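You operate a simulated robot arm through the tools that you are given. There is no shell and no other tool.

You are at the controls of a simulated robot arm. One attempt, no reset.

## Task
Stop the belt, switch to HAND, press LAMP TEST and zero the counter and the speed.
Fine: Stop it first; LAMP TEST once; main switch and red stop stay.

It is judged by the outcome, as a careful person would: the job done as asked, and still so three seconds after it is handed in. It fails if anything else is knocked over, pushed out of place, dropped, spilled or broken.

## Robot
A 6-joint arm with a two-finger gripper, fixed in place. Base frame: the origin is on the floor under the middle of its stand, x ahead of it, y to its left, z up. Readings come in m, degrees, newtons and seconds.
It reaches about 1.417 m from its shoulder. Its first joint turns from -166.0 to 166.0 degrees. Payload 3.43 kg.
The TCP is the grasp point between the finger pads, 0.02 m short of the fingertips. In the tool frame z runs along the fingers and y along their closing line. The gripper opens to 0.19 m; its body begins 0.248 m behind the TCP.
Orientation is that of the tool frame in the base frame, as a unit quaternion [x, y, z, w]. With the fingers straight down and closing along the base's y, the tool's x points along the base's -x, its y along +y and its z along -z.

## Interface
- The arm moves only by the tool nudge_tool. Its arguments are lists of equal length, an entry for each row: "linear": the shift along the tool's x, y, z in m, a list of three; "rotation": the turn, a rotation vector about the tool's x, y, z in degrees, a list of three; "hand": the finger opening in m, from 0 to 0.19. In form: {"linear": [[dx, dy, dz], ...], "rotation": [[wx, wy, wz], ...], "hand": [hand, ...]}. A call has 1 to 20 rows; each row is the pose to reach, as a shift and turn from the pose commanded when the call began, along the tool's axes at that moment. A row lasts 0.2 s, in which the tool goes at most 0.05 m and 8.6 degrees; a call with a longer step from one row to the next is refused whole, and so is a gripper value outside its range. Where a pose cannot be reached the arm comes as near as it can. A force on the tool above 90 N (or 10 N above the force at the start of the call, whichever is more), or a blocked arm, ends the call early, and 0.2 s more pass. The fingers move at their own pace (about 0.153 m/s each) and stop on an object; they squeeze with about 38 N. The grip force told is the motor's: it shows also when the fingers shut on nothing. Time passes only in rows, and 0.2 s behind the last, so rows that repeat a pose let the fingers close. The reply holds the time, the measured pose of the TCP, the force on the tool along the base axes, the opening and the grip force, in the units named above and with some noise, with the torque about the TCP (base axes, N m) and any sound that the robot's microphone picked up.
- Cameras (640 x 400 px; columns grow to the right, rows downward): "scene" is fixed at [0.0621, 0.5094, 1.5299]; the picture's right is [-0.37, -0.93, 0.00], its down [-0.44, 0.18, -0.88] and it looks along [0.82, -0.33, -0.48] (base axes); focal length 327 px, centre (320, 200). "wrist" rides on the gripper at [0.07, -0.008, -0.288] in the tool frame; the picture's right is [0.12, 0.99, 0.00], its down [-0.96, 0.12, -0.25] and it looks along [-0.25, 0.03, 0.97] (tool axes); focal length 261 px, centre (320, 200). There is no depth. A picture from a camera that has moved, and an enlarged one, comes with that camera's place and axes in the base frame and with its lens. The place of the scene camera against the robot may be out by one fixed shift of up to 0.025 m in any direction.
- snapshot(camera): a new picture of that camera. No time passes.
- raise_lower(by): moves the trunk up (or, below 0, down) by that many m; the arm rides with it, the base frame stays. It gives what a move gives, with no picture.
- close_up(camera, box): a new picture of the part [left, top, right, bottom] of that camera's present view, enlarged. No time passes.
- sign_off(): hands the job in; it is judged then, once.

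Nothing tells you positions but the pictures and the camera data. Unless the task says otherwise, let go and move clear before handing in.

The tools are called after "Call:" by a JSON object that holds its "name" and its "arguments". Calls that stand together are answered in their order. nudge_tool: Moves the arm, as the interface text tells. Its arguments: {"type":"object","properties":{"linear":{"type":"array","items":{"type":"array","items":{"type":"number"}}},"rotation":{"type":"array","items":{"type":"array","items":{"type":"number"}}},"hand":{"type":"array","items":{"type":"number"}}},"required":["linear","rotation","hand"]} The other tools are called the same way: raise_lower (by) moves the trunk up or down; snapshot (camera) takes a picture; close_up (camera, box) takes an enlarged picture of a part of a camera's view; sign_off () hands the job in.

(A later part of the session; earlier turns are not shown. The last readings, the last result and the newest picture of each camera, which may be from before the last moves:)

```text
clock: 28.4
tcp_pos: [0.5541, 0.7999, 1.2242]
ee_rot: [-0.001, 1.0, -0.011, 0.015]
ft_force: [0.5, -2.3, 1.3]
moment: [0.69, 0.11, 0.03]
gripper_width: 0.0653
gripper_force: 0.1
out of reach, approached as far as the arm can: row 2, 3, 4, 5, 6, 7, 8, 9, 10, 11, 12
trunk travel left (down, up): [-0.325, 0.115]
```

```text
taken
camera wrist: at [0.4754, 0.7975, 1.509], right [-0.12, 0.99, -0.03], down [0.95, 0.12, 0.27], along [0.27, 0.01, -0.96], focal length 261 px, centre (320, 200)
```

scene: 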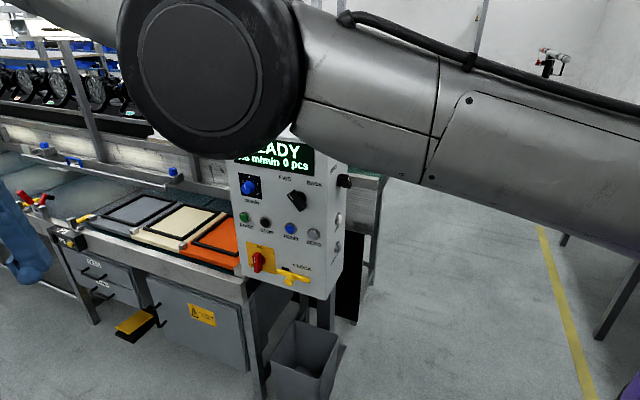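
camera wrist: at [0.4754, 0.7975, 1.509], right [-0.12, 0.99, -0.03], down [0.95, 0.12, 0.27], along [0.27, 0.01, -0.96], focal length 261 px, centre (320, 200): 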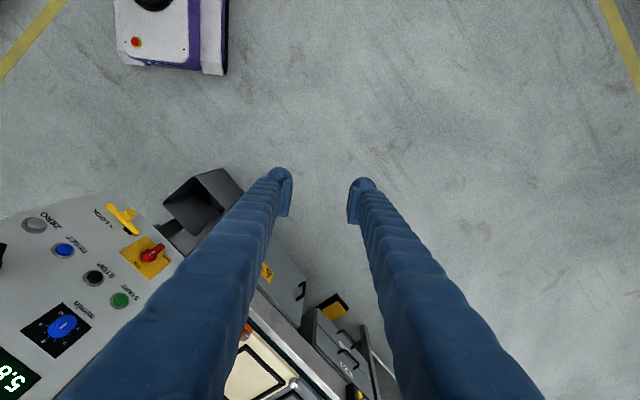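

The arm is now essentially straight. I'll tilt the fingers back toward the base while drawing in a little, which should push the elbow upward.

Call:
{"name": "nudge_tool", "arguments": {"linear": [[0, 0, 0], [0, 0, 0], [0, 0, 0], [0, 0, 0], [0, 0, 0], [0, 0, 0], [0.0, 0, 0], [0.0, 0.0, 0]], "rotation": [[6.7, 4.36, 0], [13.4, 8.7, 0], [20.1, 13.1, 0], [26.8, 17.4, 0], [33.5, 21.8, 0], [40.2, 26.2, 0], [46.9, 30.5, 0], [50.3, 32.7, 0]], "hand": [0.065, 0.065, 0.065, 0.065, 0.065, 0.065, 0.065, 0.065]}}

Call:
{"name": "snapshot", "arguments": {"camera": "scene"}}

```text
clock: 30.2
tcp_pos: [0.356, 0.4872, 1.1417]
ee_rot: [0.008, 0.889, -0.393, -0.236]
ft_force: [0.0, -2.6, 1.8]
moment: [0.66, -0.26, -0.17]
gripper_width: 0.0649
gripper_force: 0.1
out of reach, approached as far as the arm can: row 1, 2, 3, 4, 5, 6, 7, 8
trunk travel left (down, up): [-0.325, 0.115]
```

```text
taken
```

scene: 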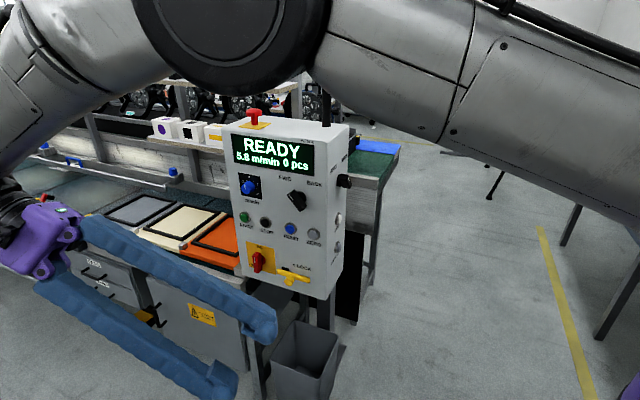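

The elbow is back up, above the forearm line. Now I'll return to the fingers-down start pose.

Call:
{"name": "nudge_tool", "arguments": {"linear": [[-0.0103, -0.0212, -0.0116], [-0.0205, -0.0423, -0.0233], [-0.0308, -0.0635, -0.0349], [-0.041, -0.0846, -0.0466], [-0.0513, -0.1058, -0.0582], [-0.0615, -0.127, -0.0698], [-0.0718, -0.1481, -0.0815], [-0.082, -0.1693, -0.0931], [-0.0923, -0.1904, -0.1048], [-0.1025, -0.2116, -0.1164], [-0.1025, -0.2116, -0.1164]], "rotation": [[-4.57, -2.97, 0], [-9.14, -5.94, 0], [-13.7, -8.91, 0], [-18.3, -11.9, 0], [-22.9, -14.9, 0], [-27.4, -17.8, 0], [-32.0, -20.8, 0], [-36.6, -23.8, 0], [-41.1, -26.7, 0], [-45.7, -29.7, 0], [-45.7, -29.7, 0]], "hand": [0.065, 0.065, 0.065, 0.065, 0.065, 0.065, 0.065, 0.065, 0.065, 0.065, 0.065]}}

Call:
{"name": "snapshot", "arguments": {"camera": "scene"}}

Call:
{"name": "snapshot", "arguments": {"camera": "wrist"}}

```text
clock: 32.6
tcp_pos: [0.5458, 0.4107, 1.3073]
ee_rot: [-0.003, 1.0, -0.012, 0.015]
ft_force: [-0.8, -0.5, 0.1]
moment: [-0.02, -0.01, 0.0]
gripper_width: 0.065
gripper_force: 0.2
trunk travel left (down, up): [-0.325, 0.115]
```

```text
taken
```

scene: 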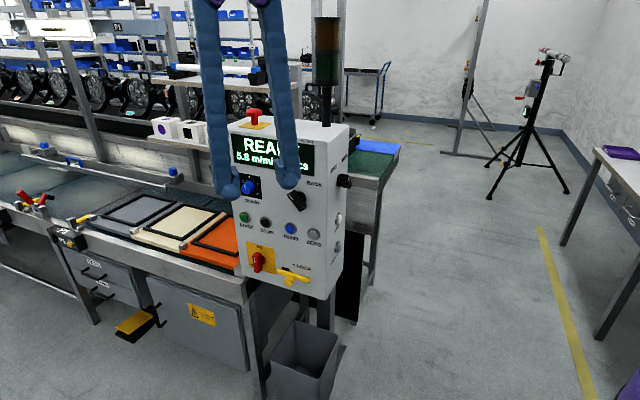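

```text
taken
camera wrist: at [0.4675, 0.4089, 1.5927], right [-0.12, 0.99, -0.03], down [0.95, 0.12, 0.27], along [0.27, 0.01, -0.96], focal length 261 px, centre (320, 200)
```

wrist: 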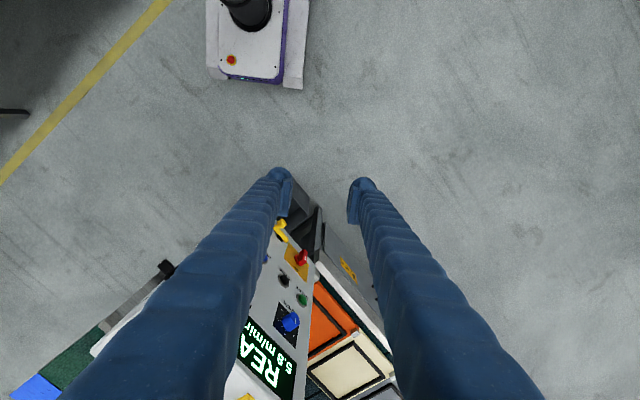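

The arm is back in its original posture and nothing has moved. I'll go level in front of the knob again, this time with no positive roll, since the turn needed is negative anyway.

Call:
{"name": "nudge_tool", "arguments": {"linear": [[-0.0128, 0.0078, 0.0117], [-0.0257, 0.0157, 0.0235], [-0.0385, 0.0235, 0.0352], [-0.0513, 0.0313, 0.0469], [-0.0642, 0.0391, 0.0586], [-0.077, 0.047, 0.0704], [-0.0899, 0.0548, 0.0821], [-0.1027, 0.0626, 0.0938], [-0.1155, 0.0705, 0.1056], [-0.1284, 0.0783, 0.1173], [-0.1412, 0.0861, 0.129], [-0.154, 0.0939, 0.1407], [-0.1669, 0.1018, 0.1525], [-0.1797, 0.1096, 0.1642], [-0.1797, 0.1096, 0.1642]], "rotation": [[2.48, -5.91, 2.55], [4.97, -11.82, 5.11], [7.45, -17.73, 7.66], [9.93, -23.64, 10.21], [12.42, -29.55, 12.77], [14.9, -35.46, 15.32], [17.39, -41.38, 17.88], [19.87, -47.29, 20.43], [22.35, -53.2, 22.98], [24.84, -59.11, 25.54], [27.32, -65.02, 28.09], [29.8, -70.93, 30.64], [32.29, -76.84, 33.2], [34.77, -82.75, 35.75], [34.77, -82.75, 35.75]], "hand": [0.065, 0.065, 0.065, 0.065, 0.065, 0.065, 0.065, 0.065, 0.065, 0.065, 0.065, 0.065, 0.065, 0.065, 0.065]}}

Call:
{"name": "snapshot", "arguments": {"camera": "wrist"}}

Call:
{"name": "snapshot", "arguments": {"camera": "scene"}}

```text
clock: 35.8
tcp_pos: [0.7257, 0.5185, 1.1477]
ee_rot: [0.272, 0.652, -0.273, 0.653]
ft_force: [1.0, 0.8, 0.4]
moment: [-0.02, -0.04, -0.05]
gripper_width: 0.0651
gripper_force: 0.1
trunk travel left (down, up): [-0.325, 0.115]
```

```text
taken
camera wrist: at [0.517, 0.7165, 1.0762], right [0.71, 0.7, -0.12], down [-0.09, 0.26, 0.96], along [0.7, -0.67, 0.25], focal length 261 px, centre (320, 200)
```

wrist: 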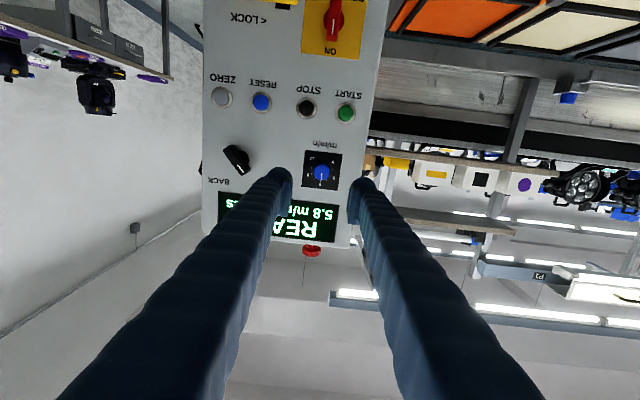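

```text
taken
```

scene: 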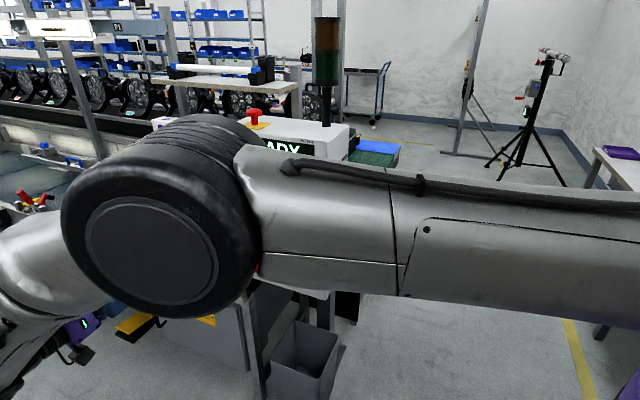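

The knob is aligned and the posture is good. Before gripping, I'll dry-run the negative roll in free space in stages to confirm the wrist can do it.

Call:
{"name": "nudge_tool", "arguments": {"linear": [[0, 0, 0], [0, 0, 0], [0, 0, 0], [0, 0, 0], [0, 0, 0]], "rotation": [[0, 0, -8], [0, 0, -16], [0, 0, -24], [0, 0, -32], [0, 0, -40]], "hand": [0.065, 0.065, 0.065, 0.065, 0.065]}}

```text
clock: 37.0
tcp_pos: [0.7279, 0.5175, 1.1483]
ee_rot: [0.031, 0.706, -0.48, 0.52]
ft_force: [0.7, -0.3, 0.4]
moment: [0.0, 0.04, 0.01]
gripper_width: 0.0649
gripper_force: 0.2
trunk travel left (down, up): [-0.325, 0.115]
```

Negative roll works so far, so I'll continue the dry run.

Call:
{"name": "nudge_tool", "arguments": {"linear": [[0, 0, 0], [0, 0, 0], [0, 0, 0], [0, 0, 0], [0, 0, 0]], "rotation": [[0, 0, -8], [0, 0, -16], [0, 0, -24], [0, 0, -32], [0, 0, -40]], "hand": [0.065, 0.065, 0.065, 0.065, 0.065]}}

Call:
{"name": "nudge_tool", "arguments": {"linear": [[0, 0, 0], [0, 0, 0], [0, 0, 0], [0, 0, 0], [0, 0, 0]], "rotation": [[0, 0, -8], [0, 0, -16], [0, 0, -24], [0, 0, -32], [0, 0, -40]], "hand": [0.065, 0.065, 0.065, 0.065, 0.065]}}

```text
clock: 38.2
tcp_pos: [0.7295, 0.5166, 1.1482]
ee_rot: [-0.212, 0.674, -0.629, 0.325]
ft_force: [0.7, 0.4, -0.1]
moment: [0.0, -0.02, 0.0]
gripper_width: 0.0649
gripper_force: 0.0
trunk travel left (down, up): [-0.325, 0.115]
```

```text
clock: 39.4
tcp_pos: [0.7306, 0.5172, 1.1494]
ee_rot: [0.43, -0.56, 0.702, -0.09]
ft_force: [-0.1, 0.4, 0.1]
moment: [0.01, -0.04, 0.04]
gripper_width: 0.065
gripper_force: 0.2
trunk travel left (down, up): [-0.325, 0.115]
```

Call:
{"name": "nudge_tool", "arguments": {"linear": [[0, 0, 0], [0, 0, 0], [0, 0, 0]], "rotation": [[0, 0, -8], [0, 0, -16], [0, 0, -22]], "hand": [0.065, 0.065, 0.065]}}

Call:
{"name": "snapshot", "arguments": {"camera": "wrist"}}

Call:
{"name": "snapshot", "arguments": {"camera": "scene"}}

```text
clock: 40.2
tcp_pos: [0.7302, 0.5194, 1.1495]
ee_rot: [0.529, -0.469, 0.706, 0.045]
ft_force: [0.2, -0.3, -0.2]
moment: [0.03, -0.01, 0.0]
gripper_width: 0.0652
gripper_force: 0.0
trunk travel left (down, up): [-0.325, 0.115]
```

```text
taken
camera wrist: at [0.5009, 0.6968, 1.2086], right [-0.61, -0.6, -0.52], down [0.18, 0.53, -0.83], along [0.77, -0.6, -0.21], focal length 261 px, centre (320, 200)
```

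wrist: 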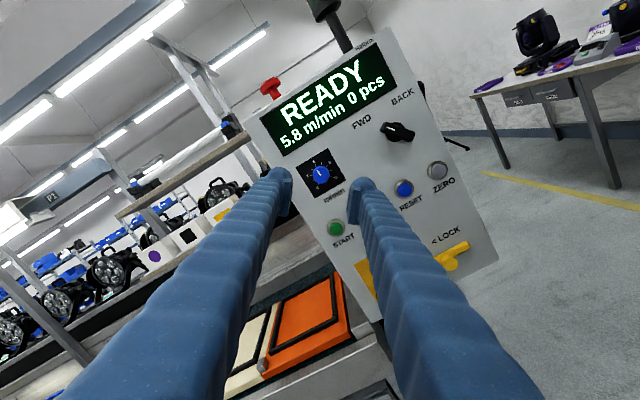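

```text
taken
```

scene: 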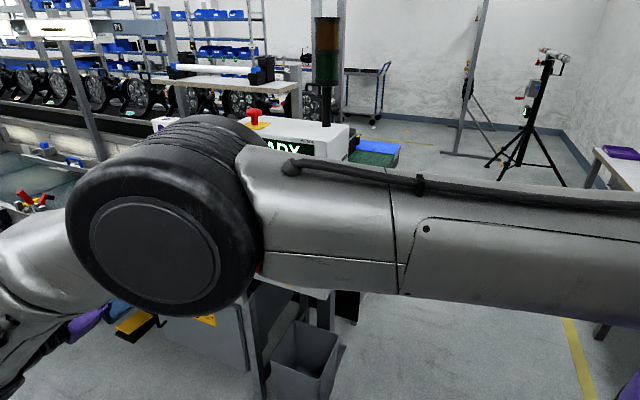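

The wrist rolls freely to -142° with the tool axis steady. I'll roll back to 0 and close in to about 12 cm.

Call:
{"name": "nudge_tool", "arguments": {"linear": [[0, 0, 0], [0, 0, 0], [0, 0, 0.005], [0, 0, 0.01], [0, 0, 0.015], [0, 0, 0.02], [0, 0, 0.025], [0, 0, 0.03], [0, 0, 0.035], [0, 0, 0.04], [0, 0, 0.045], [0, 0, 0.05], [0, 0, 0.055], [0, 0, 0.06], [0, 0, 0.065], [0, 0, 0.07], [0, 0, 0.075], [0, 0, 0.08], [0, 0, 0.08]], "rotation": [[0, 0, 7.9], [0, 0, 15.8], [0, 0, 23.7], [0, 0, 31.6], [0, 0, 39.4], [0, 0, 47.3], [0, 0, 55.2], [0, 0, 63.1], [0, 0, 71], [0, 0, 78.9], [0, 0, 86.8], [0, 0, 94.7], [0, 0, 102.6], [0, 0, 110.4], [0, 0, 118.3], [0, 0, 126.2], [0, 0, 134.1], [0, 0, 142], [0, 0, 142]], "hand": [0.065, 0.065, 0.065, 0.065, 0.065, 0.065, 0.065, 0.065, 0.065, 0.065, 0.065, 0.065, 0.065, 0.065, 0.065, 0.065, 0.065, 0.065, 0.065]}}

Call:
{"name": "snapshot", "arguments": {"camera": "wrist"}}

Call:
{"name": "close_up", "arguments": {"camera": "wrist", "box": [280, 150, 360, 200]}}

```text
clock: 44.2
tcp_pos: [0.7867, 0.4602, 1.1487]
ee_rot: [0.272, 0.652, -0.271, 0.653]
ft_force: [0.7, -0.4, -0.6]
moment: [0.01, 0.01, -0.01]
gripper_width: 0.0651
gripper_force: 0.0
trunk travel left (down, up): [-0.325, 0.115]
```

```text
taken
camera wrist: at [0.578, 0.6591, 1.0778], right [0.7, 0.7, -0.12], down [-0.09, 0.26, 0.96], along [0.7, -0.67, 0.25], focal length 261 px, centre (320, 200)
```

wrist: 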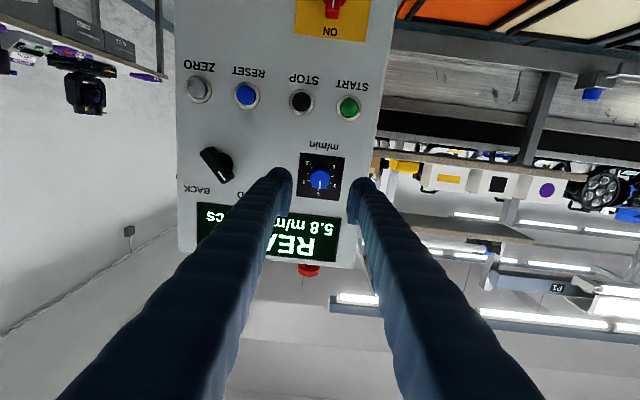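

```text
8.00 times, centred on (320, 175) of wrist
camera zoom: at [0.578, 0.6591, 1.0778], right [0.7, 0.7, -0.12], down [-0.09, 0.26, 0.96], along [0.7, -0.67, 0.25], focal length 2085 px, centre (320, 400)
```

zoom: 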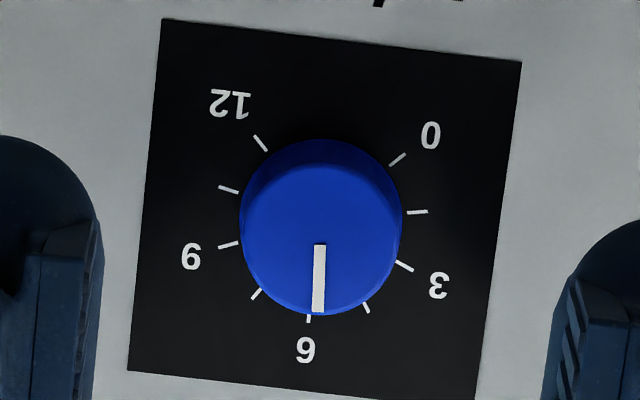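

The knob is well centred; I need to drop about 3 mm. I'll approach until the fingers are just short of straddling it.

Call:
{"name": "nudge_tool", "arguments": {"linear": [[0.0028, 0.0005, 0.02], [0.0028, 0.0005, 0.04], [0.0028, 0.0005, 0.06], [0.0028, 0.0005, 0.07], [0.0028, 0.0005, 0.07]], "rotation": [[0, 0, 0], [0, 0, 0], [0, 0, 0], [0, 0, 0], [0, 0, 0]], "hand": [0.065, 0.065, 0.065, 0.065, 0.065]}}

Call:
{"name": "close_up", "arguments": {"camera": "wrist", "box": [260, 140, 372, 210]}}

```text
clock: 45.4
tcp_pos: [0.836, 0.4084, 1.1454]
ee_rot: [0.271, 0.651, -0.273, 0.654]
ft_force: [-0.3, -0.9, 0.5]
moment: [0.03, 0.03, 0.01]
gripper_width: 0.065
gripper_force: 0.1
trunk travel left (down, up): [-0.325, 0.115]
```

```text
5.71 times, centred on (316, 175) of wrist
camera zoom: at [0.6269, 0.6082, 1.0742], right [0.7, 0.7, -0.12], down [-0.09, 0.26, 0.96], along [0.7, -0.67, 0.25], focal length 1489 px, centre (343, 343)
```

zoom: 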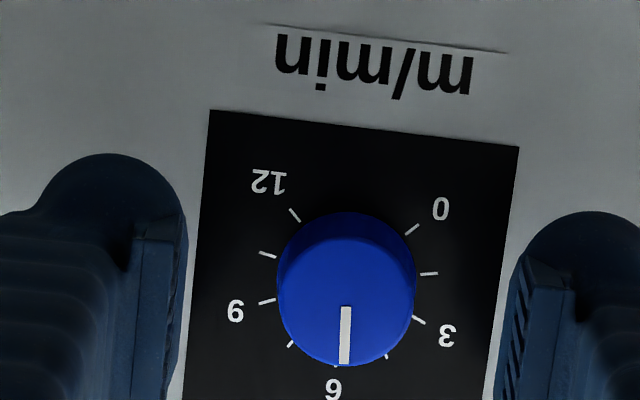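

Nicely centred. I'll advance the last 24 mm so the pads straddle the knob, then close on it.

Call:
{"name": "nudge_tool", "arguments": {"linear": [[-0.0005, 0.0005, 0.008], [-0.001, 0.0005, 0.015], [-0.001, 0.0005, 0.02], [-0.001, 0.0005, 0.024]], "rotation": [[0, 0, 0], [0, 0, 0], [0, 0, 0], [0, 0, 0]], "hand": [0.065, 0.065, 0.065, 0.065]}}

Call:
{"name": "close_up", "arguments": {"camera": "wrist", "box": [260, 140, 372, 210]}}

```text
clock: 46.4
tcp_pos: [0.8542, 0.3937, 1.1467]
ee_rot: [0.271, 0.653, -0.272, 0.653]
ft_force: [0.2, -0.1, 0.4]
moment: [0.01, 0.04, 0.01]
gripper_width: 0.0647
gripper_force: 0.0
trunk travel left (down, up): [-0.325, 0.115]
```

```text
5.71 times, centred on (316, 175) of wrist
camera zoom: at [0.645, 0.5916, 1.0755], right [0.7, 0.7, -0.12], down [-0.09, 0.26, 0.96], along [0.7, -0.67, 0.25], focal length 1489 px, centre (343, 343)
```

zoom: 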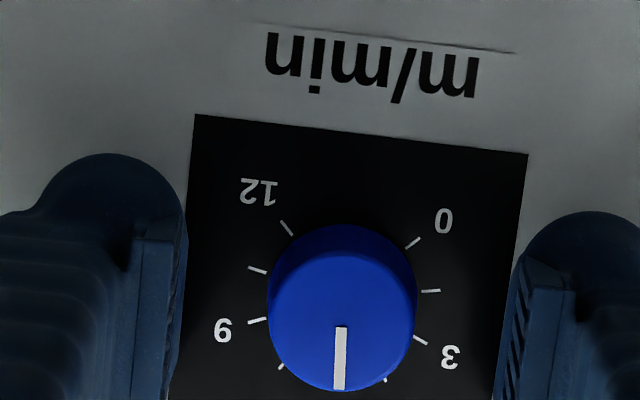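

Call:
{"name": "nudge_tool", "arguments": {"linear": [[0, 0, 0], [0, 0, 0], [0, 0, 0]], "rotation": [[0, 0, 0], [0, 0, 0], [0, 0, 0]], "hand": [0.04, 0.0, 0.0]}}

Call:
{"name": "close_up", "arguments": {"camera": "wrist", "box": [260, 140, 372, 210]}}

```text
clock: 47.2
tcp_pos: [0.8539, 0.3931, 1.1461]
ee_rot: [0.271, 0.653, -0.272, 0.653]
ft_force: [-1.0, -1.6, 0.0]
moment: [0.0, -0.01, -0.01]
gripper_width: 0.0291
gripper_force: 45.1
trunk travel left (down, up): [-0.325, 0.115]
```

```text
5.71 times, centred on (316, 175) of wrist
camera zoom: at [0.6447, 0.5915, 1.0756], right [0.71, 0.7, -0.12], down [-0.09, 0.26, 0.96], along [0.7, -0.67, 0.25], focal length 1489 px, centre (343, 343)
```

zoom: 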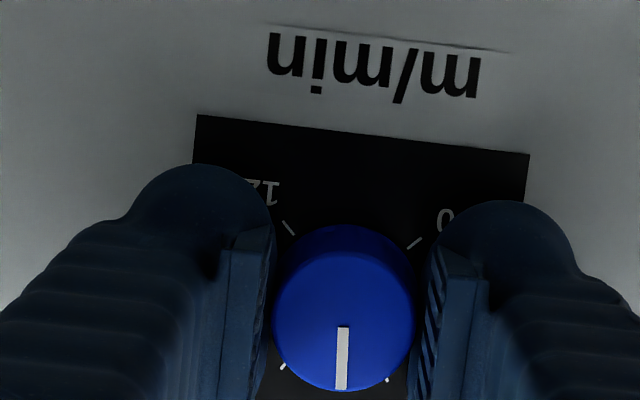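

Gripped at 29 mm with about 45 N. I'll turn the first 32° counter-clockwise and see whether the knob follows.

Call:
{"name": "nudge_tool", "arguments": {"linear": [[0, 0, 0], [0, 0, 0], [0, 0, 0], [0, 0, 0], [0, 0, 0]], "rotation": [[0, 0, -5], [0, 0, -12], [0, 0, -19], [0, 0, -26], [0, 0, -32]], "hand": [0.0, 0.0, 0.0, 0.0, 0.0]}}

Call:
{"name": "snapshot", "arguments": {"camera": "wrist"}}

Call:
{"name": "close_up", "arguments": {"camera": "wrist", "box": [260, 140, 372, 210]}}

```text
clock: 48.4
tcp_pos: [0.854, 0.3935, 1.1467]
ee_rot: [0.081, 0.702, -0.442, 0.552]
ft_force: [6.3, -11.7, 0.0]
moment: [-0.28, -0.28, 0.21]
gripper_width: 0.0288
gripper_force: 44.7
trunk travel left (down, up): [-0.325, 0.115]
```

```text
taken
camera wrist: at [0.6196, 0.5668, 1.0909], right [0.55, 0.55, -0.63], down [0.26, 0.6, 0.75], along [0.79, -0.58, 0.19], focal length 261 px, centre (320, 200)
```

wrist: 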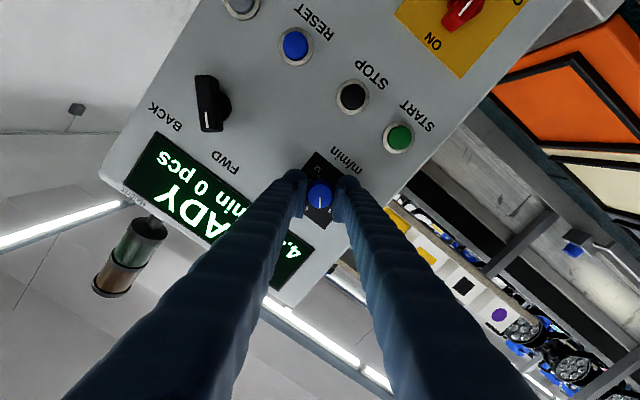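

```text
5.71 times, centred on (316, 175) of wrist
camera zoom: at [0.6196, 0.5668, 1.0909], right [0.55, 0.55, -0.63], down [0.26, 0.6, 0.75], along [0.79, -0.58, 0.19], focal length 1489 px, centre (343, 343)
```

zoom: 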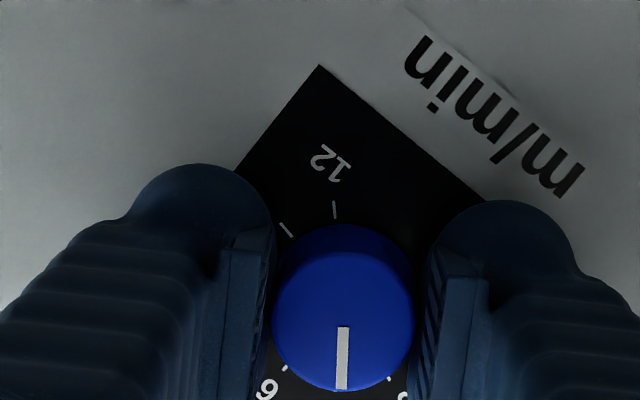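

The knob follows and the display reads 4.x. I'll continue turning.

Call:
{"name": "nudge_tool", "arguments": {"linear": [[0, 0, 0], [0, 0, 0], [0, 0, 0], [0, 0, 0], [0, 0, 0], [0, 0, 0], [0, 0, 0]], "rotation": [[0, 0, -7], [0, 0, -14], [0, 0, -21], [0, 0, -28], [0, 0, -35], [0, 0, -42], [0, 0, -48]], "hand": [0.0, 0.0, 0.0, 0.0, 0.0, 0.0, 0.0]}}

Call:
{"name": "snapshot", "arguments": {"camera": "wrist"}}

Call:
{"name": "close_up", "arguments": {"camera": "wrist", "box": [260, 140, 372, 210]}}

```text
clock: 50.0
tcp_pos: [0.8538, 0.3932, 1.1445]
ee_rot: [-0.212, 0.675, -0.628, 0.324]
ft_force: [18.3, -8.1, -1.5]
moment: [-0.06, 0.0, 0.32]
gripper_width: 0.0288
gripper_force: 44.8
trunk travel left (down, up): [-0.325, 0.115]
```

```text
taken
camera wrist: at [0.6012, 0.5487, 1.1415], right [0.04, 0.04, -1.0], down [0.51, 0.86, 0.05], along [0.86, -0.51, 0.01], focal length 261 px, centre (320, 200)
```

wrist: 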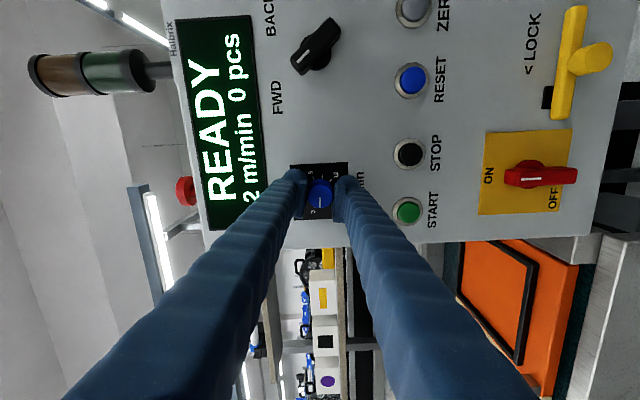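

```text
5.71 times, centred on (316, 175) of wrist
camera zoom: at [0.6012, 0.5487, 1.1415], right [0.04, 0.04, -1.0], down [0.51, 0.86, 0.05], along [0.86, -0.51, 0.01], focal length 1489 px, centre (343, 343)
```

zoom: 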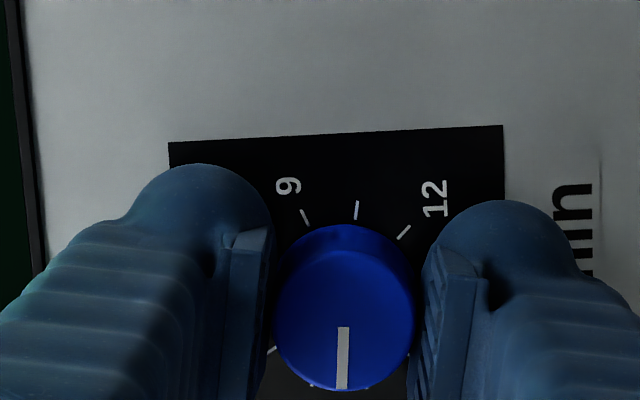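

The display shows about 2.2 m/min, as expected. I'll turn 44° more and then fine-tune.

Call:
{"name": "nudge_tool", "arguments": {"linear": [[0, 0, 0], [0, 0, 0], [0, 0, 0], [0, 0, 0], [0, 0, 0], [0, 0, 0], [0, 0, 0]], "rotation": [[0, 0, -7], [0, 0, -14], [0, 0, -21], [0, 0, -28], [0, 0, -34], [0, 0, -40], [0, 0, -44]], "hand": [0.0, 0.0, 0.0, 0.0, 0.0, 0.0, 0.0]}}

Call:
{"name": "snapshot", "arguments": {"camera": "wrist"}}

Call:
{"name": "close_up", "arguments": {"camera": "wrist", "box": [260, 140, 372, 210]}}

```text
clock: 51.6
tcp_pos: [0.853, 0.3937, 1.1442]
ee_rot: [0.45, -0.546, 0.704, -0.063]
ft_force: [9.1, -5.4, -17.1]
moment: [0.19, 0.12, 0.22]
gripper_width: 0.0289
gripper_force: 45.1
trunk travel left (down, up): [-0.325, 0.115]
```

```text
taken
camera wrist: at [0.6133, 0.5609, 1.1911], right [-0.47, -0.46, -0.75], down [0.34, 0.69, -0.64], along [0.81, -0.56, -0.16], focal length 261 px, centre (320, 200)
```

wrist: 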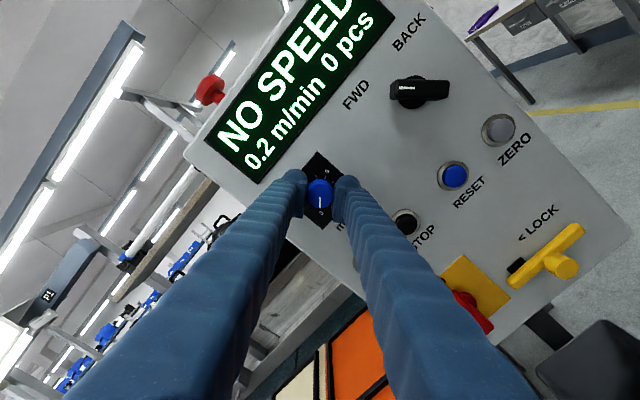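

```text
5.71 times, centred on (316, 175) of wrist
camera zoom: at [0.6133, 0.5609, 1.1911], right [-0.47, -0.46, -0.75], down [0.34, 0.69, -0.64], along [0.81, -0.56, -0.16], focal length 1489 px, centre (343, 343)
```

zoom: 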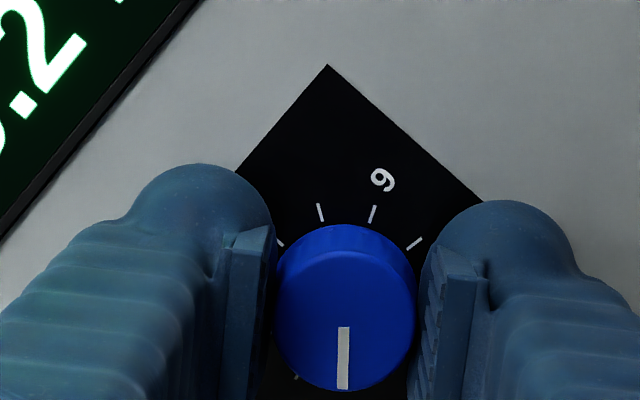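

The display says NO SPEED, 0.2 m/min. Another 5° or so should reach zero.

Call:
{"name": "nudge_tool", "arguments": {"linear": [[0, 0, 0], [0, 0, 0], [0, 0, 0]], "rotation": [[0, 0, -2], [0, 0, -4], [0, 0, -6]], "hand": [0.0, 0.0, 0.0]}}

Call:
{"name": "snapshot", "arguments": {"camera": "wrist"}}

Call:
{"name": "close_up", "arguments": {"camera": "wrist", "box": [260, 140, 372, 210]}}

```text
clock: 52.4
tcp_pos: [0.8529, 0.3939, 1.1446]
ee_rot: [0.478, -0.522, 0.706, -0.027]
ft_force: [3.9, -8.2, -25.2]
moment: [0.35, -0.31, -0.21]
gripper_width: 0.0288
gripper_force: 44.7
trunk travel left (down, up): [-0.325, 0.115]
```

```text
taken
camera wrist: at [0.6168, 0.5645, 1.1962], right [-0.52, -0.51, -0.68], down [0.29, 0.64, -0.71], along [0.8, -0.57, -0.18], focal length 261 px, centre (320, 200)
```

wrist: 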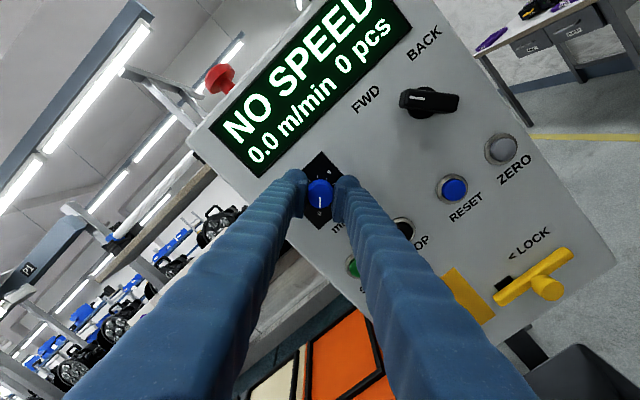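

```text
5.71 times, centred on (316, 175) of wrist
camera zoom: at [0.6168, 0.5645, 1.1962], right [-0.52, -0.51, -0.68], down [0.29, 0.64, -0.71], along [0.8, -0.57, -0.18], focal length 1489 px, centre (343, 343)
```

zoom: 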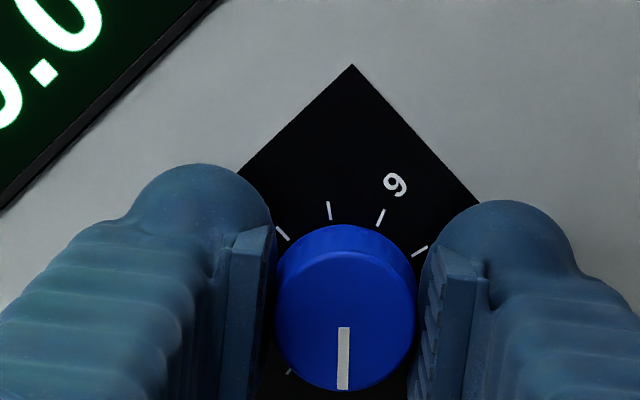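

Speed reads 0.0 and I can feel the end stop. I'll release the knob and back straight off.

Call:
{"name": "nudge_tool", "arguments": {"linear": [[0, 0, 0], [0, 0, 0], [0, 0, 0], [0, 0, -0.01], [0, 0, -0.03], [0, 0, -0.06], [0, 0, -0.1], [0, 0, -0.13]], "rotation": [[0, 0, 0], [0, 0, 0], [0, 0, 0], [0, 0, 0], [0, 0, 0], [0, 0, 0], [0, 0, 0], [0, 0, 0]], "hand": [0.03, 0.05, 0.065, 0.065, 0.065, 0.065, 0.065, 0.065]}}

Call:
{"name": "snapshot", "arguments": {"camera": "wrist"}}

Call:
{"name": "close_up", "arguments": {"camera": "wrist", "box": [220, 60, 420, 185]}}

```text
clock: 54.2
tcp_pos: [0.7592, 0.4875, 1.1457]
ee_rot: [0.477, -0.522, 0.707, -0.029]
ft_force: [-0.2, 0.6, 0.6]
moment: [0.01, -0.02, 0.0]
gripper_width: 0.0651
gripper_force: 0.0
trunk travel left (down, up): [-0.325, 0.115]
```

```text
taken
camera wrist: at [0.5226, 0.6586, 1.1961], right [-0.52, -0.51, -0.68], down [0.3, 0.64, -0.71], along [0.8, -0.57, -0.18], focal length 261 px, centre (320, 200)
```

wrist: 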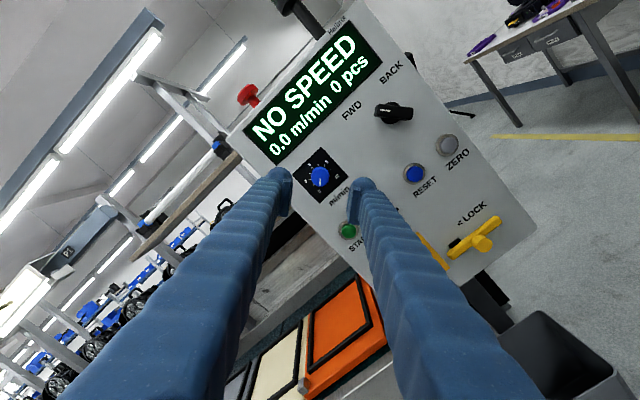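

```text
3.20 times, centred on (320, 122) of wrist
camera zoom: at [0.5226, 0.6586, 1.1961], right [-0.52, -0.51, -0.68], down [0.3, 0.64, -0.71], along [0.8, -0.57, -0.18], focal length 834 px, centre (320, 448)
```

zoom: 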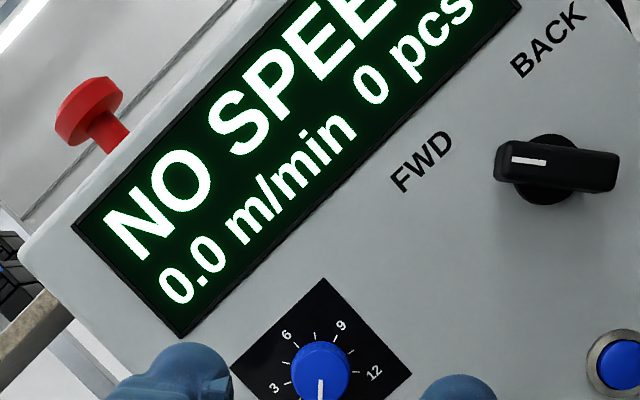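

Speed is 0.0 and the counter is 0 pcs. HAND and LAMP TEST are left, both on the right side, so I'll go back to fingers-down clear of the panel before moving around.

Call:
{"name": "nudge_tool", "arguments": {"linear": [[0.0164, -0.0005, -0.0062], [0.0328, -0.0009, -0.0124], [0.0492, -0.0014, -0.0186], [0.0656, -0.0018, -0.0248], [0.082, -0.0023, -0.031], [0.0985, -0.0028, -0.0373], [0.1149, -0.0032, -0.0435], [0.1313, -0.0037, -0.0497], [0.1477, -0.0041, -0.0559], [0.1641, -0.0046, -0.0621], [0.1805, -0.0051, -0.0683], [0.1969, -0.0055, -0.0745], [0.2133, -0.006, -0.0807], [0.2297, -0.0064, -0.0869], [0.2462, -0.0069, -0.0931], [0.2625, -0.0073, -0.0993]], "rotation": [[-6.07, 0.25, 4.09], [-12.13, 0.5, 8.18], [-18.2, 0.74, 12.28], [-24.26, 0.99, 16.37], [-30.33, 1.24, 20.46], [-36.39, 1.49, 24.55], [-42.46, 1.74, 28.64], [-48.53, 1.98, 32.74], [-54.59, 2.23, 36.83], [-60.66, 2.48, 40.92], [-66.72, 2.73, 45.01], [-72.79, 2.98, 49.1], [-78.85, 3.22, 53.2], [-84.92, 3.47, 57.29], [-90.98, 3.72, 61.38], [-97.05, 3.97, 65.47]], "hand": [0.065, 0.065, 0.065, 0.065, 0.065, 0.065, 0.065, 0.065, 0.065, 0.065, 0.065, 0.065, 0.065, 0.065, 0.065, 0.065]}}

Call:
{"name": "snapshot", "arguments": {"camera": "scene"}}

Call:
{"name": "snapshot", "arguments": {"camera": "wrist"}}

```text
clock: 57.6
tcp_pos: [0.5496, 0.4162, 1.3216]
ee_rot: [0.0, 1.0, 0.001, 0.0]
ft_force: [-0.4, -0.9, -0.4]
moment: [0.1, -0.07, 0.0]
gripper_width: 0.065
gripper_force: 0.1
trunk travel left (down, up): [-0.325, 0.115]
```

```text
taken
```

scene: 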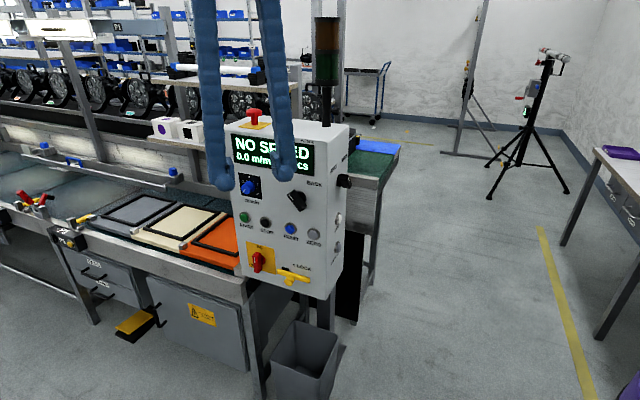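

```text
taken
camera wrist: at [0.4787, 0.4075, 1.6092], right [-0.12, 0.99, 0.0], down [0.96, 0.11, 0.25], along [0.25, 0.03, -0.97], focal length 261 px, centre (320, 200)
```

wrist: 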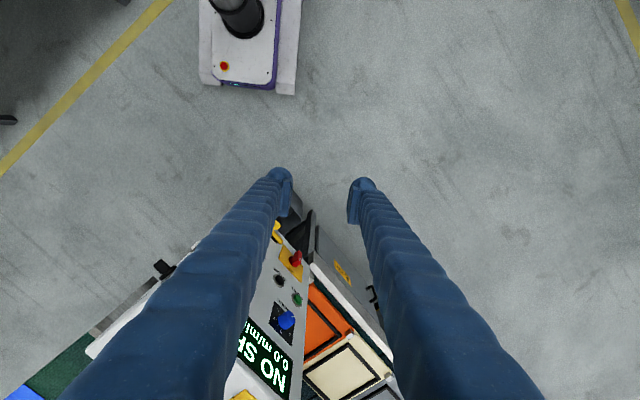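

Next I'll slide to the robot's right, fingers down, clear of the box's near corner at about (0.71, 0.22).

Call:
{"name": "nudge_tool", "arguments": {"linear": [[0, -0.04, -0.005], [0, -0.08, -0.01], [0, -0.12, -0.015], [0, -0.16, -0.02], [0, -0.2, -0.02], [0, -0.24, -0.02], [0, -0.28, -0.02], [0, -0.32, -0.02], [0, -0.36, -0.02], [0, -0.4, -0.02]], "rotation": [[0, 0, 0], [0, 0, 0], [0, 0, 0], [0, 0, 0], [0, 0, 0], [0, 0, 0], [0, 0, 0], [0, 0, 0], [0, 0, 0], [0, 0, 0]], "hand": [0.1, 0.14, 0.19, 0.19, 0.19, 0.19, 0.19, 0.19, 0.19, 0.19]}}

Call:
{"name": "snapshot", "arguments": {"camera": "scene"}}

Call:
{"name": "snapshot", "arguments": {"camera": "wrist"}}

```text
clock: 59.8
tcp_pos: [0.5491, 0.0173, 1.3413]
ee_rot: [-0.001, 1.0, 0.0, -0.001]
ft_force: [0.1, 0.1, 0.5]
moment: [0.03, -0.02, 0.04]
gripper_width: 0.1897
gripper_force: 0.0
trunk travel left (down, up): [-0.325, 0.115]
```

```text
taken
```

scene: 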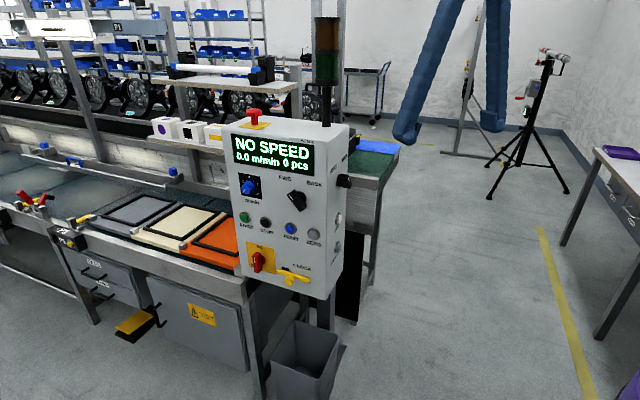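

```text
taken
camera wrist: at [0.4785, 0.0079, 1.6292], right [-0.12, 0.99, 0.0], down [0.96, 0.11, 0.25], along [0.25, 0.03, -0.97], focal length 261 px, centre (320, 200)
```

wrist: 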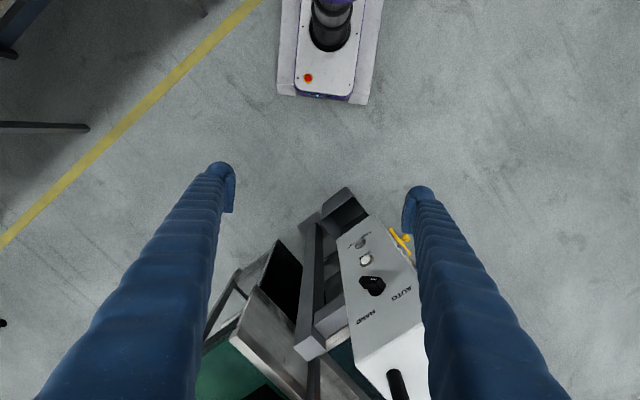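

I can now see the side face with the selector, JOG and LAMP TEST. I'll zoom in.

Call:
{"name": "close_up", "arguments": {"camera": "wrist", "box": [320, 220, 432, 290]}}

Call:
{"name": "close_up", "arguments": {"camera": "wrist", "box": [320, 270, 432, 340]}}

Call:
{"name": "close_up", "arguments": {"camera": "scene", "box": [310, 140, 374, 180]}}

Call:
{"name": "close_up", "arguments": {"camera": "scene", "box": [310, 160, 374, 200]}}

Call:
{"name": "close_up", "arguments": {"camera": "scene", "box": [300, 205, 380, 255]}}

```text
5.71 times, centred on (376, 255) of wrist
camera zoom: at [0.4785, 0.0079, 1.6292], right [-0.12, 0.99, 0.0], down [0.96, 0.11, 0.25], along [0.25, 0.03, -0.97], focal length 1489 px, centre (0, -114)
```

zoom: 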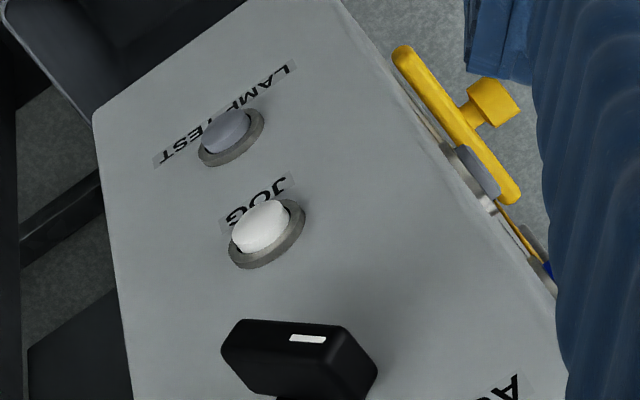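

```text
5.71 times, centred on (376, 305) of wrist
camera zoom: at [0.4785, 0.0079, 1.6292], right [-0.12, 0.99, 0.0], down [0.96, 0.11, 0.25], along [0.25, 0.03, -0.97], focal length 1489 px, centre (0, -400)
```

zoom: 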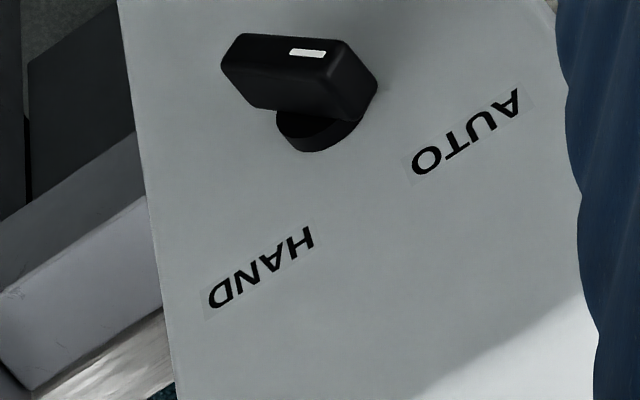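

```text
10.00 times, centred on (342, 160) of scene
camera zoom: at [0.0621, 0.5094, 1.5299], right [-0.37, -0.93, 0.0], down [-0.44, 0.18, -0.88], along [0.82, -0.33, -0.48], focal length 3268 px, centre (100, 600)
```

zoom: 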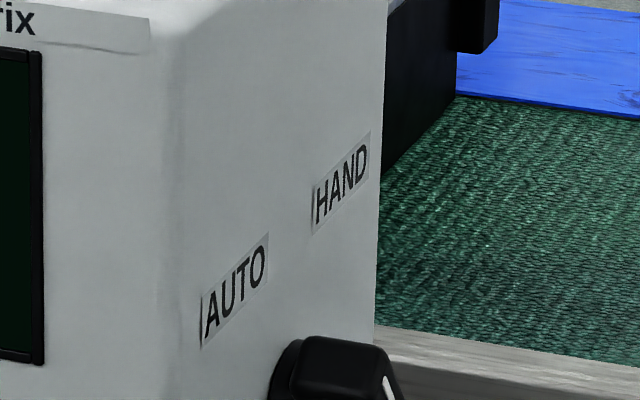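

```text
10.00 times, centred on (342, 180) of scene
camera zoom: at [0.0621, 0.5094, 1.5299], right [-0.37, -0.93, 0.0], down [-0.44, 0.18, -0.88], along [0.82, -0.33, -0.48], focal length 3268 px, centre (100, 400)
```

zoom: 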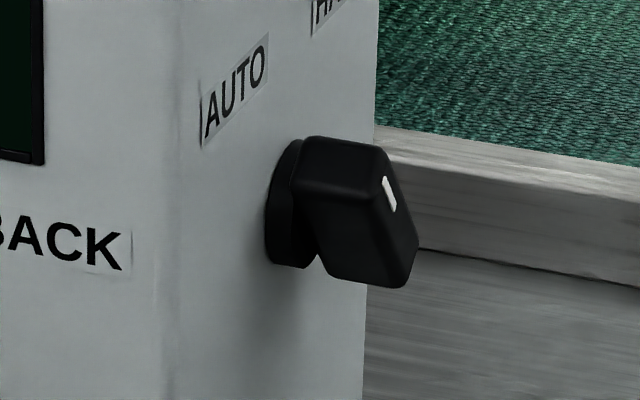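

```text
8.00 times, centred on (340, 230) of scene
camera zoom: at [0.0621, 0.5094, 1.5299], right [-0.37, -0.93, 0.0], down [-0.44, 0.18, -0.88], along [0.82, -0.33, -0.48], focal length 2614 px, centre (160, -40)
```

zoom: 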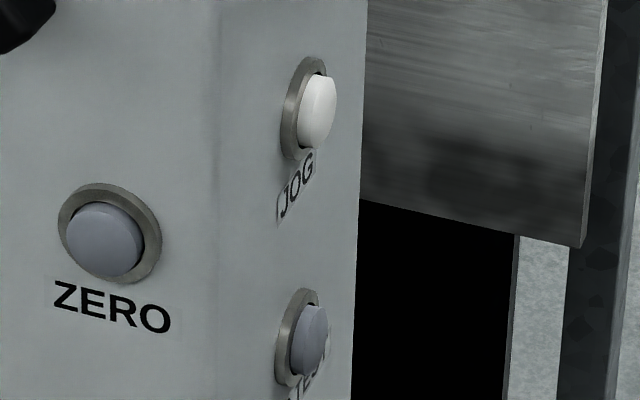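

The selector centre is at about (0.770, 0.160, 1.163), with JOG at z≈1.041 and LAMP TEST at z≈0.940 below it. I'll tilt the tool 45° toward this side and back away for a square view, in two stages.

Call:
{"name": "nudge_tool", "arguments": {"linear": [[-0.0136, 0.0038, 0.0216], [-0.0272, 0.0076, 0.0432], [-0.0408, 0.0114, 0.0648], [-0.0544, 0.0152, 0.0864], [-0.068, 0.019, 0.108]], "rotation": [[-1.77, -4.26, -4.26], [-3.53, -8.52, -8.52], [-5.3, -12.78, -12.78], [-7.06, -17.04, -17.04], [-8.83, -21.3, -21.3]], "hand": [0.19, 0.19, 0.19, 0.19, 0.19]}}

```text
clock: 61.0
tcp_pos: [0.6196, 0.0375, 1.2313]
ee_rot: [-0.183, 0.963, 0.077, 0.184]
ft_force: [-0.3, -0.6, -0.1]
moment: [0.03, 0.04, 0.02]
gripper_width: 0.1898
gripper_force: 0.0
trunk travel left (down, up): [-0.325, 0.115]
```

Call:
{"name": "nudge_tool", "arguments": {"linear": [[-0.0048, -0.0034, 0.0252], [-0.0095, -0.0068, 0.0504], [-0.0143, -0.0103, 0.0755], [-0.019, -0.0137, 0.1007], [-0.0238, -0.0171, 0.1259], [-0.0238, -0.0171, 0.1259]], "rotation": [[-1.77, -4.26, -4.26], [-3.53, -8.52, -8.52], [-5.3, -12.78, -12.78], [-7.06, -17.04, -17.04], [-8.83, -21.3, -21.3], [-8.83, -21.3, -21.3]], "hand": [0.19, 0.19, 0.19, 0.19, 0.19, 0.19]}}

Call:
{"name": "snapshot", "arguments": {"camera": "wrist"}}

Call:
{"name": "snapshot", "arguments": {"camera": "scene"}}

```text
clock: 62.4
tcp_pos: [0.6858, 0.0569, 1.1262]
ee_rot: [-0.353, 0.853, 0.147, 0.355]
ft_force: [-0.4, -0.4, 0.9]
moment: [0.03, -0.03, -0.03]
gripper_width: 0.1901
gripper_force: 0.0
trunk travel left (down, up): [-0.325, 0.115]
```

```text
taken
camera wrist: at [0.512, -0.1278, 1.2787], right [-0.76, 0.64, -0.08], down [0.27, 0.44, 0.86], along [0.59, 0.63, -0.51], focal length 261 px, centre (320, 200)
```

wrist: 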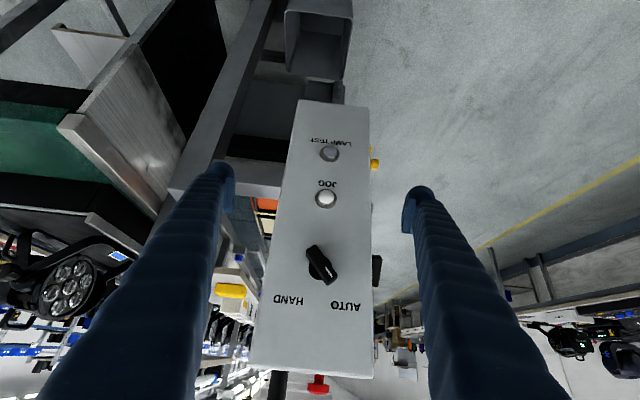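

```text
taken
```

scene: 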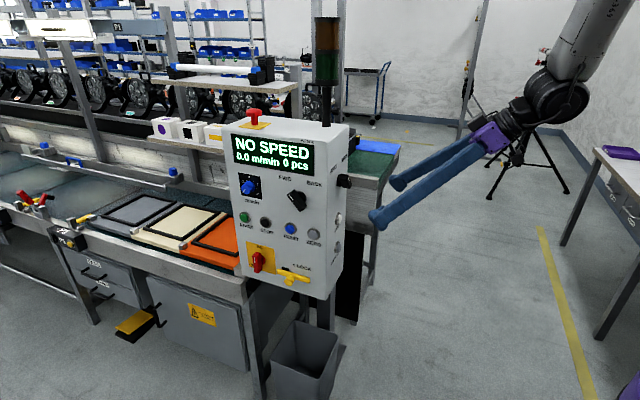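

Excellent, a clear view of the whole side face. I'll zoom in for exact positions.

Call:
{"name": "close_up", "arguments": {"camera": "wrist", "box": [264, 130, 376, 200]}}

Call:
{"name": "close_up", "arguments": {"camera": "wrist", "box": [264, 230, 376, 300]}}

Call:
{"name": "close_up", "arguments": {"camera": "wrist", "box": [240, 90, 400, 190]}}

```text
5.71 times, centred on (320, 165) of wrist
camera zoom: at [0.512, -0.1278, 1.2787], right [-0.76, 0.64, -0.08], down [0.27, 0.44, 0.86], along [0.59, 0.63, -0.51], focal length 1489 px, centre (320, 400)
```

zoom: 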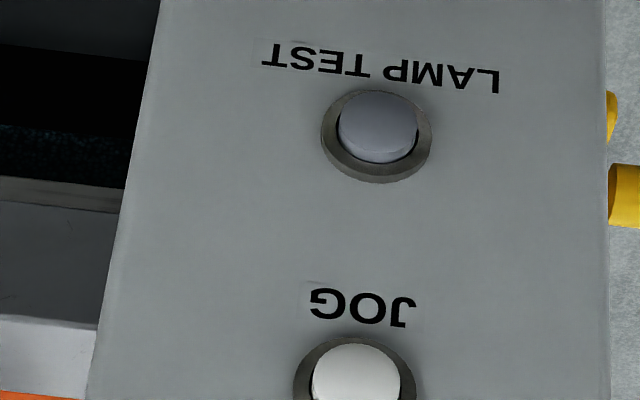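

```text
5.71 times, centred on (320, 265) of wrist
camera zoom: at [0.512, -0.1278, 1.2787], right [-0.76, 0.64, -0.08], down [0.27, 0.44, 0.86], along [0.59, 0.63, -0.51], focal length 1489 px, centre (320, -171)
```

zoom: 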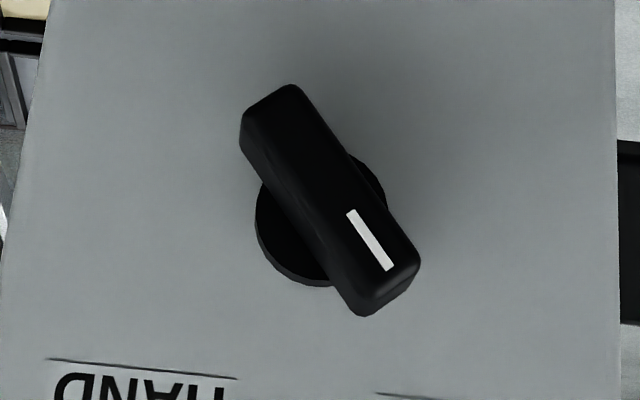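

```text
4.00 times, centred on (320, 140) of wrist
camera zoom: at [0.512, -0.1278, 1.2787], right [-0.76, 0.64, -0.08], down [0.27, 0.44, 0.86], along [0.59, 0.63, -0.51], focal length 1043 px, centre (320, 440)
```

zoom: 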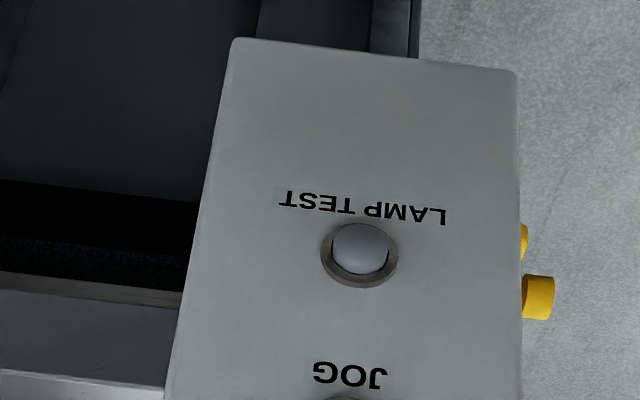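

The side plane and features are now fixed: selector centre ≈ (0.766, 0.158, 1.170), handle pointing about 36° toward AUTO (up and front), and LAMP TEST ≈ (0.766, 0.158, 0.950). I'll close the fingers and move to the front of the handle's upper end, so I can sweep it back to HAND.

Call:
{"name": "nudge_tool", "arguments": {"linear": [[0, 0, 0], [0, 0, 0], [-0.0199, 0.024, -0.0039], [-0.0398, 0.048, -0.0077], [-0.0596, 0.072, -0.0116], [-0.0795, 0.096, -0.0154], [-0.0795, 0.096, -0.0154]], "rotation": [[0, 0, 0], [0, 0, 0], [0, 0, 0], [0, 0, 0], [0, 0, 0], [0, 0, 0], [0, 0, 0]], "hand": [0.1, 0.0, 0.0, 0.0, 0.0, 0.0, 0.0]}}

Call:
{"name": "snapshot", "arguments": {"camera": "wrist"}}

Call:
{"name": "snapshot", "arguments": {"camera": "scene"}}

```text
clock: 64.0
tcp_pos: [0.6528, 0.1585, 1.193]
ee_rot: [-0.353, 0.853, 0.147, 0.354]
ft_force: [0.5, 0.2, 0.0]
moment: [-0.04, 0.03, 0.0]
gripper_width: 0.0001
gripper_force: 33.5
trunk travel left (down, up): [-0.325, 0.115]
```

```text
taken
camera wrist: at [0.4796, -0.0259, 1.3466], right [-0.76, 0.64, -0.08], down [0.28, 0.44, 0.86], along [0.59, 0.63, -0.51], focal length 261 px, centre (320, 200)
```

wrist: 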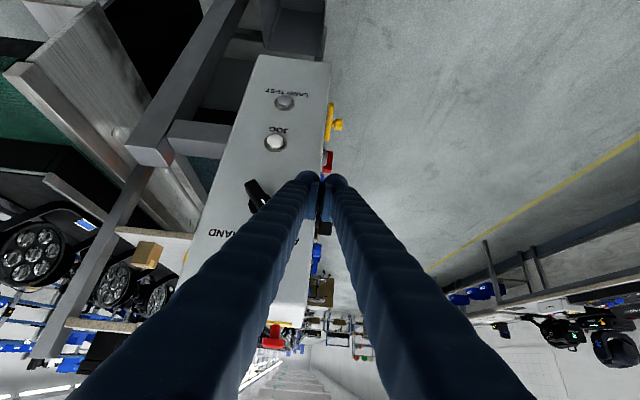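

```text
taken
```

scene: 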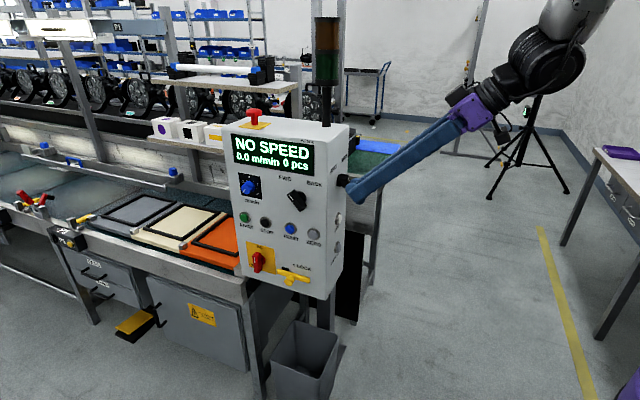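

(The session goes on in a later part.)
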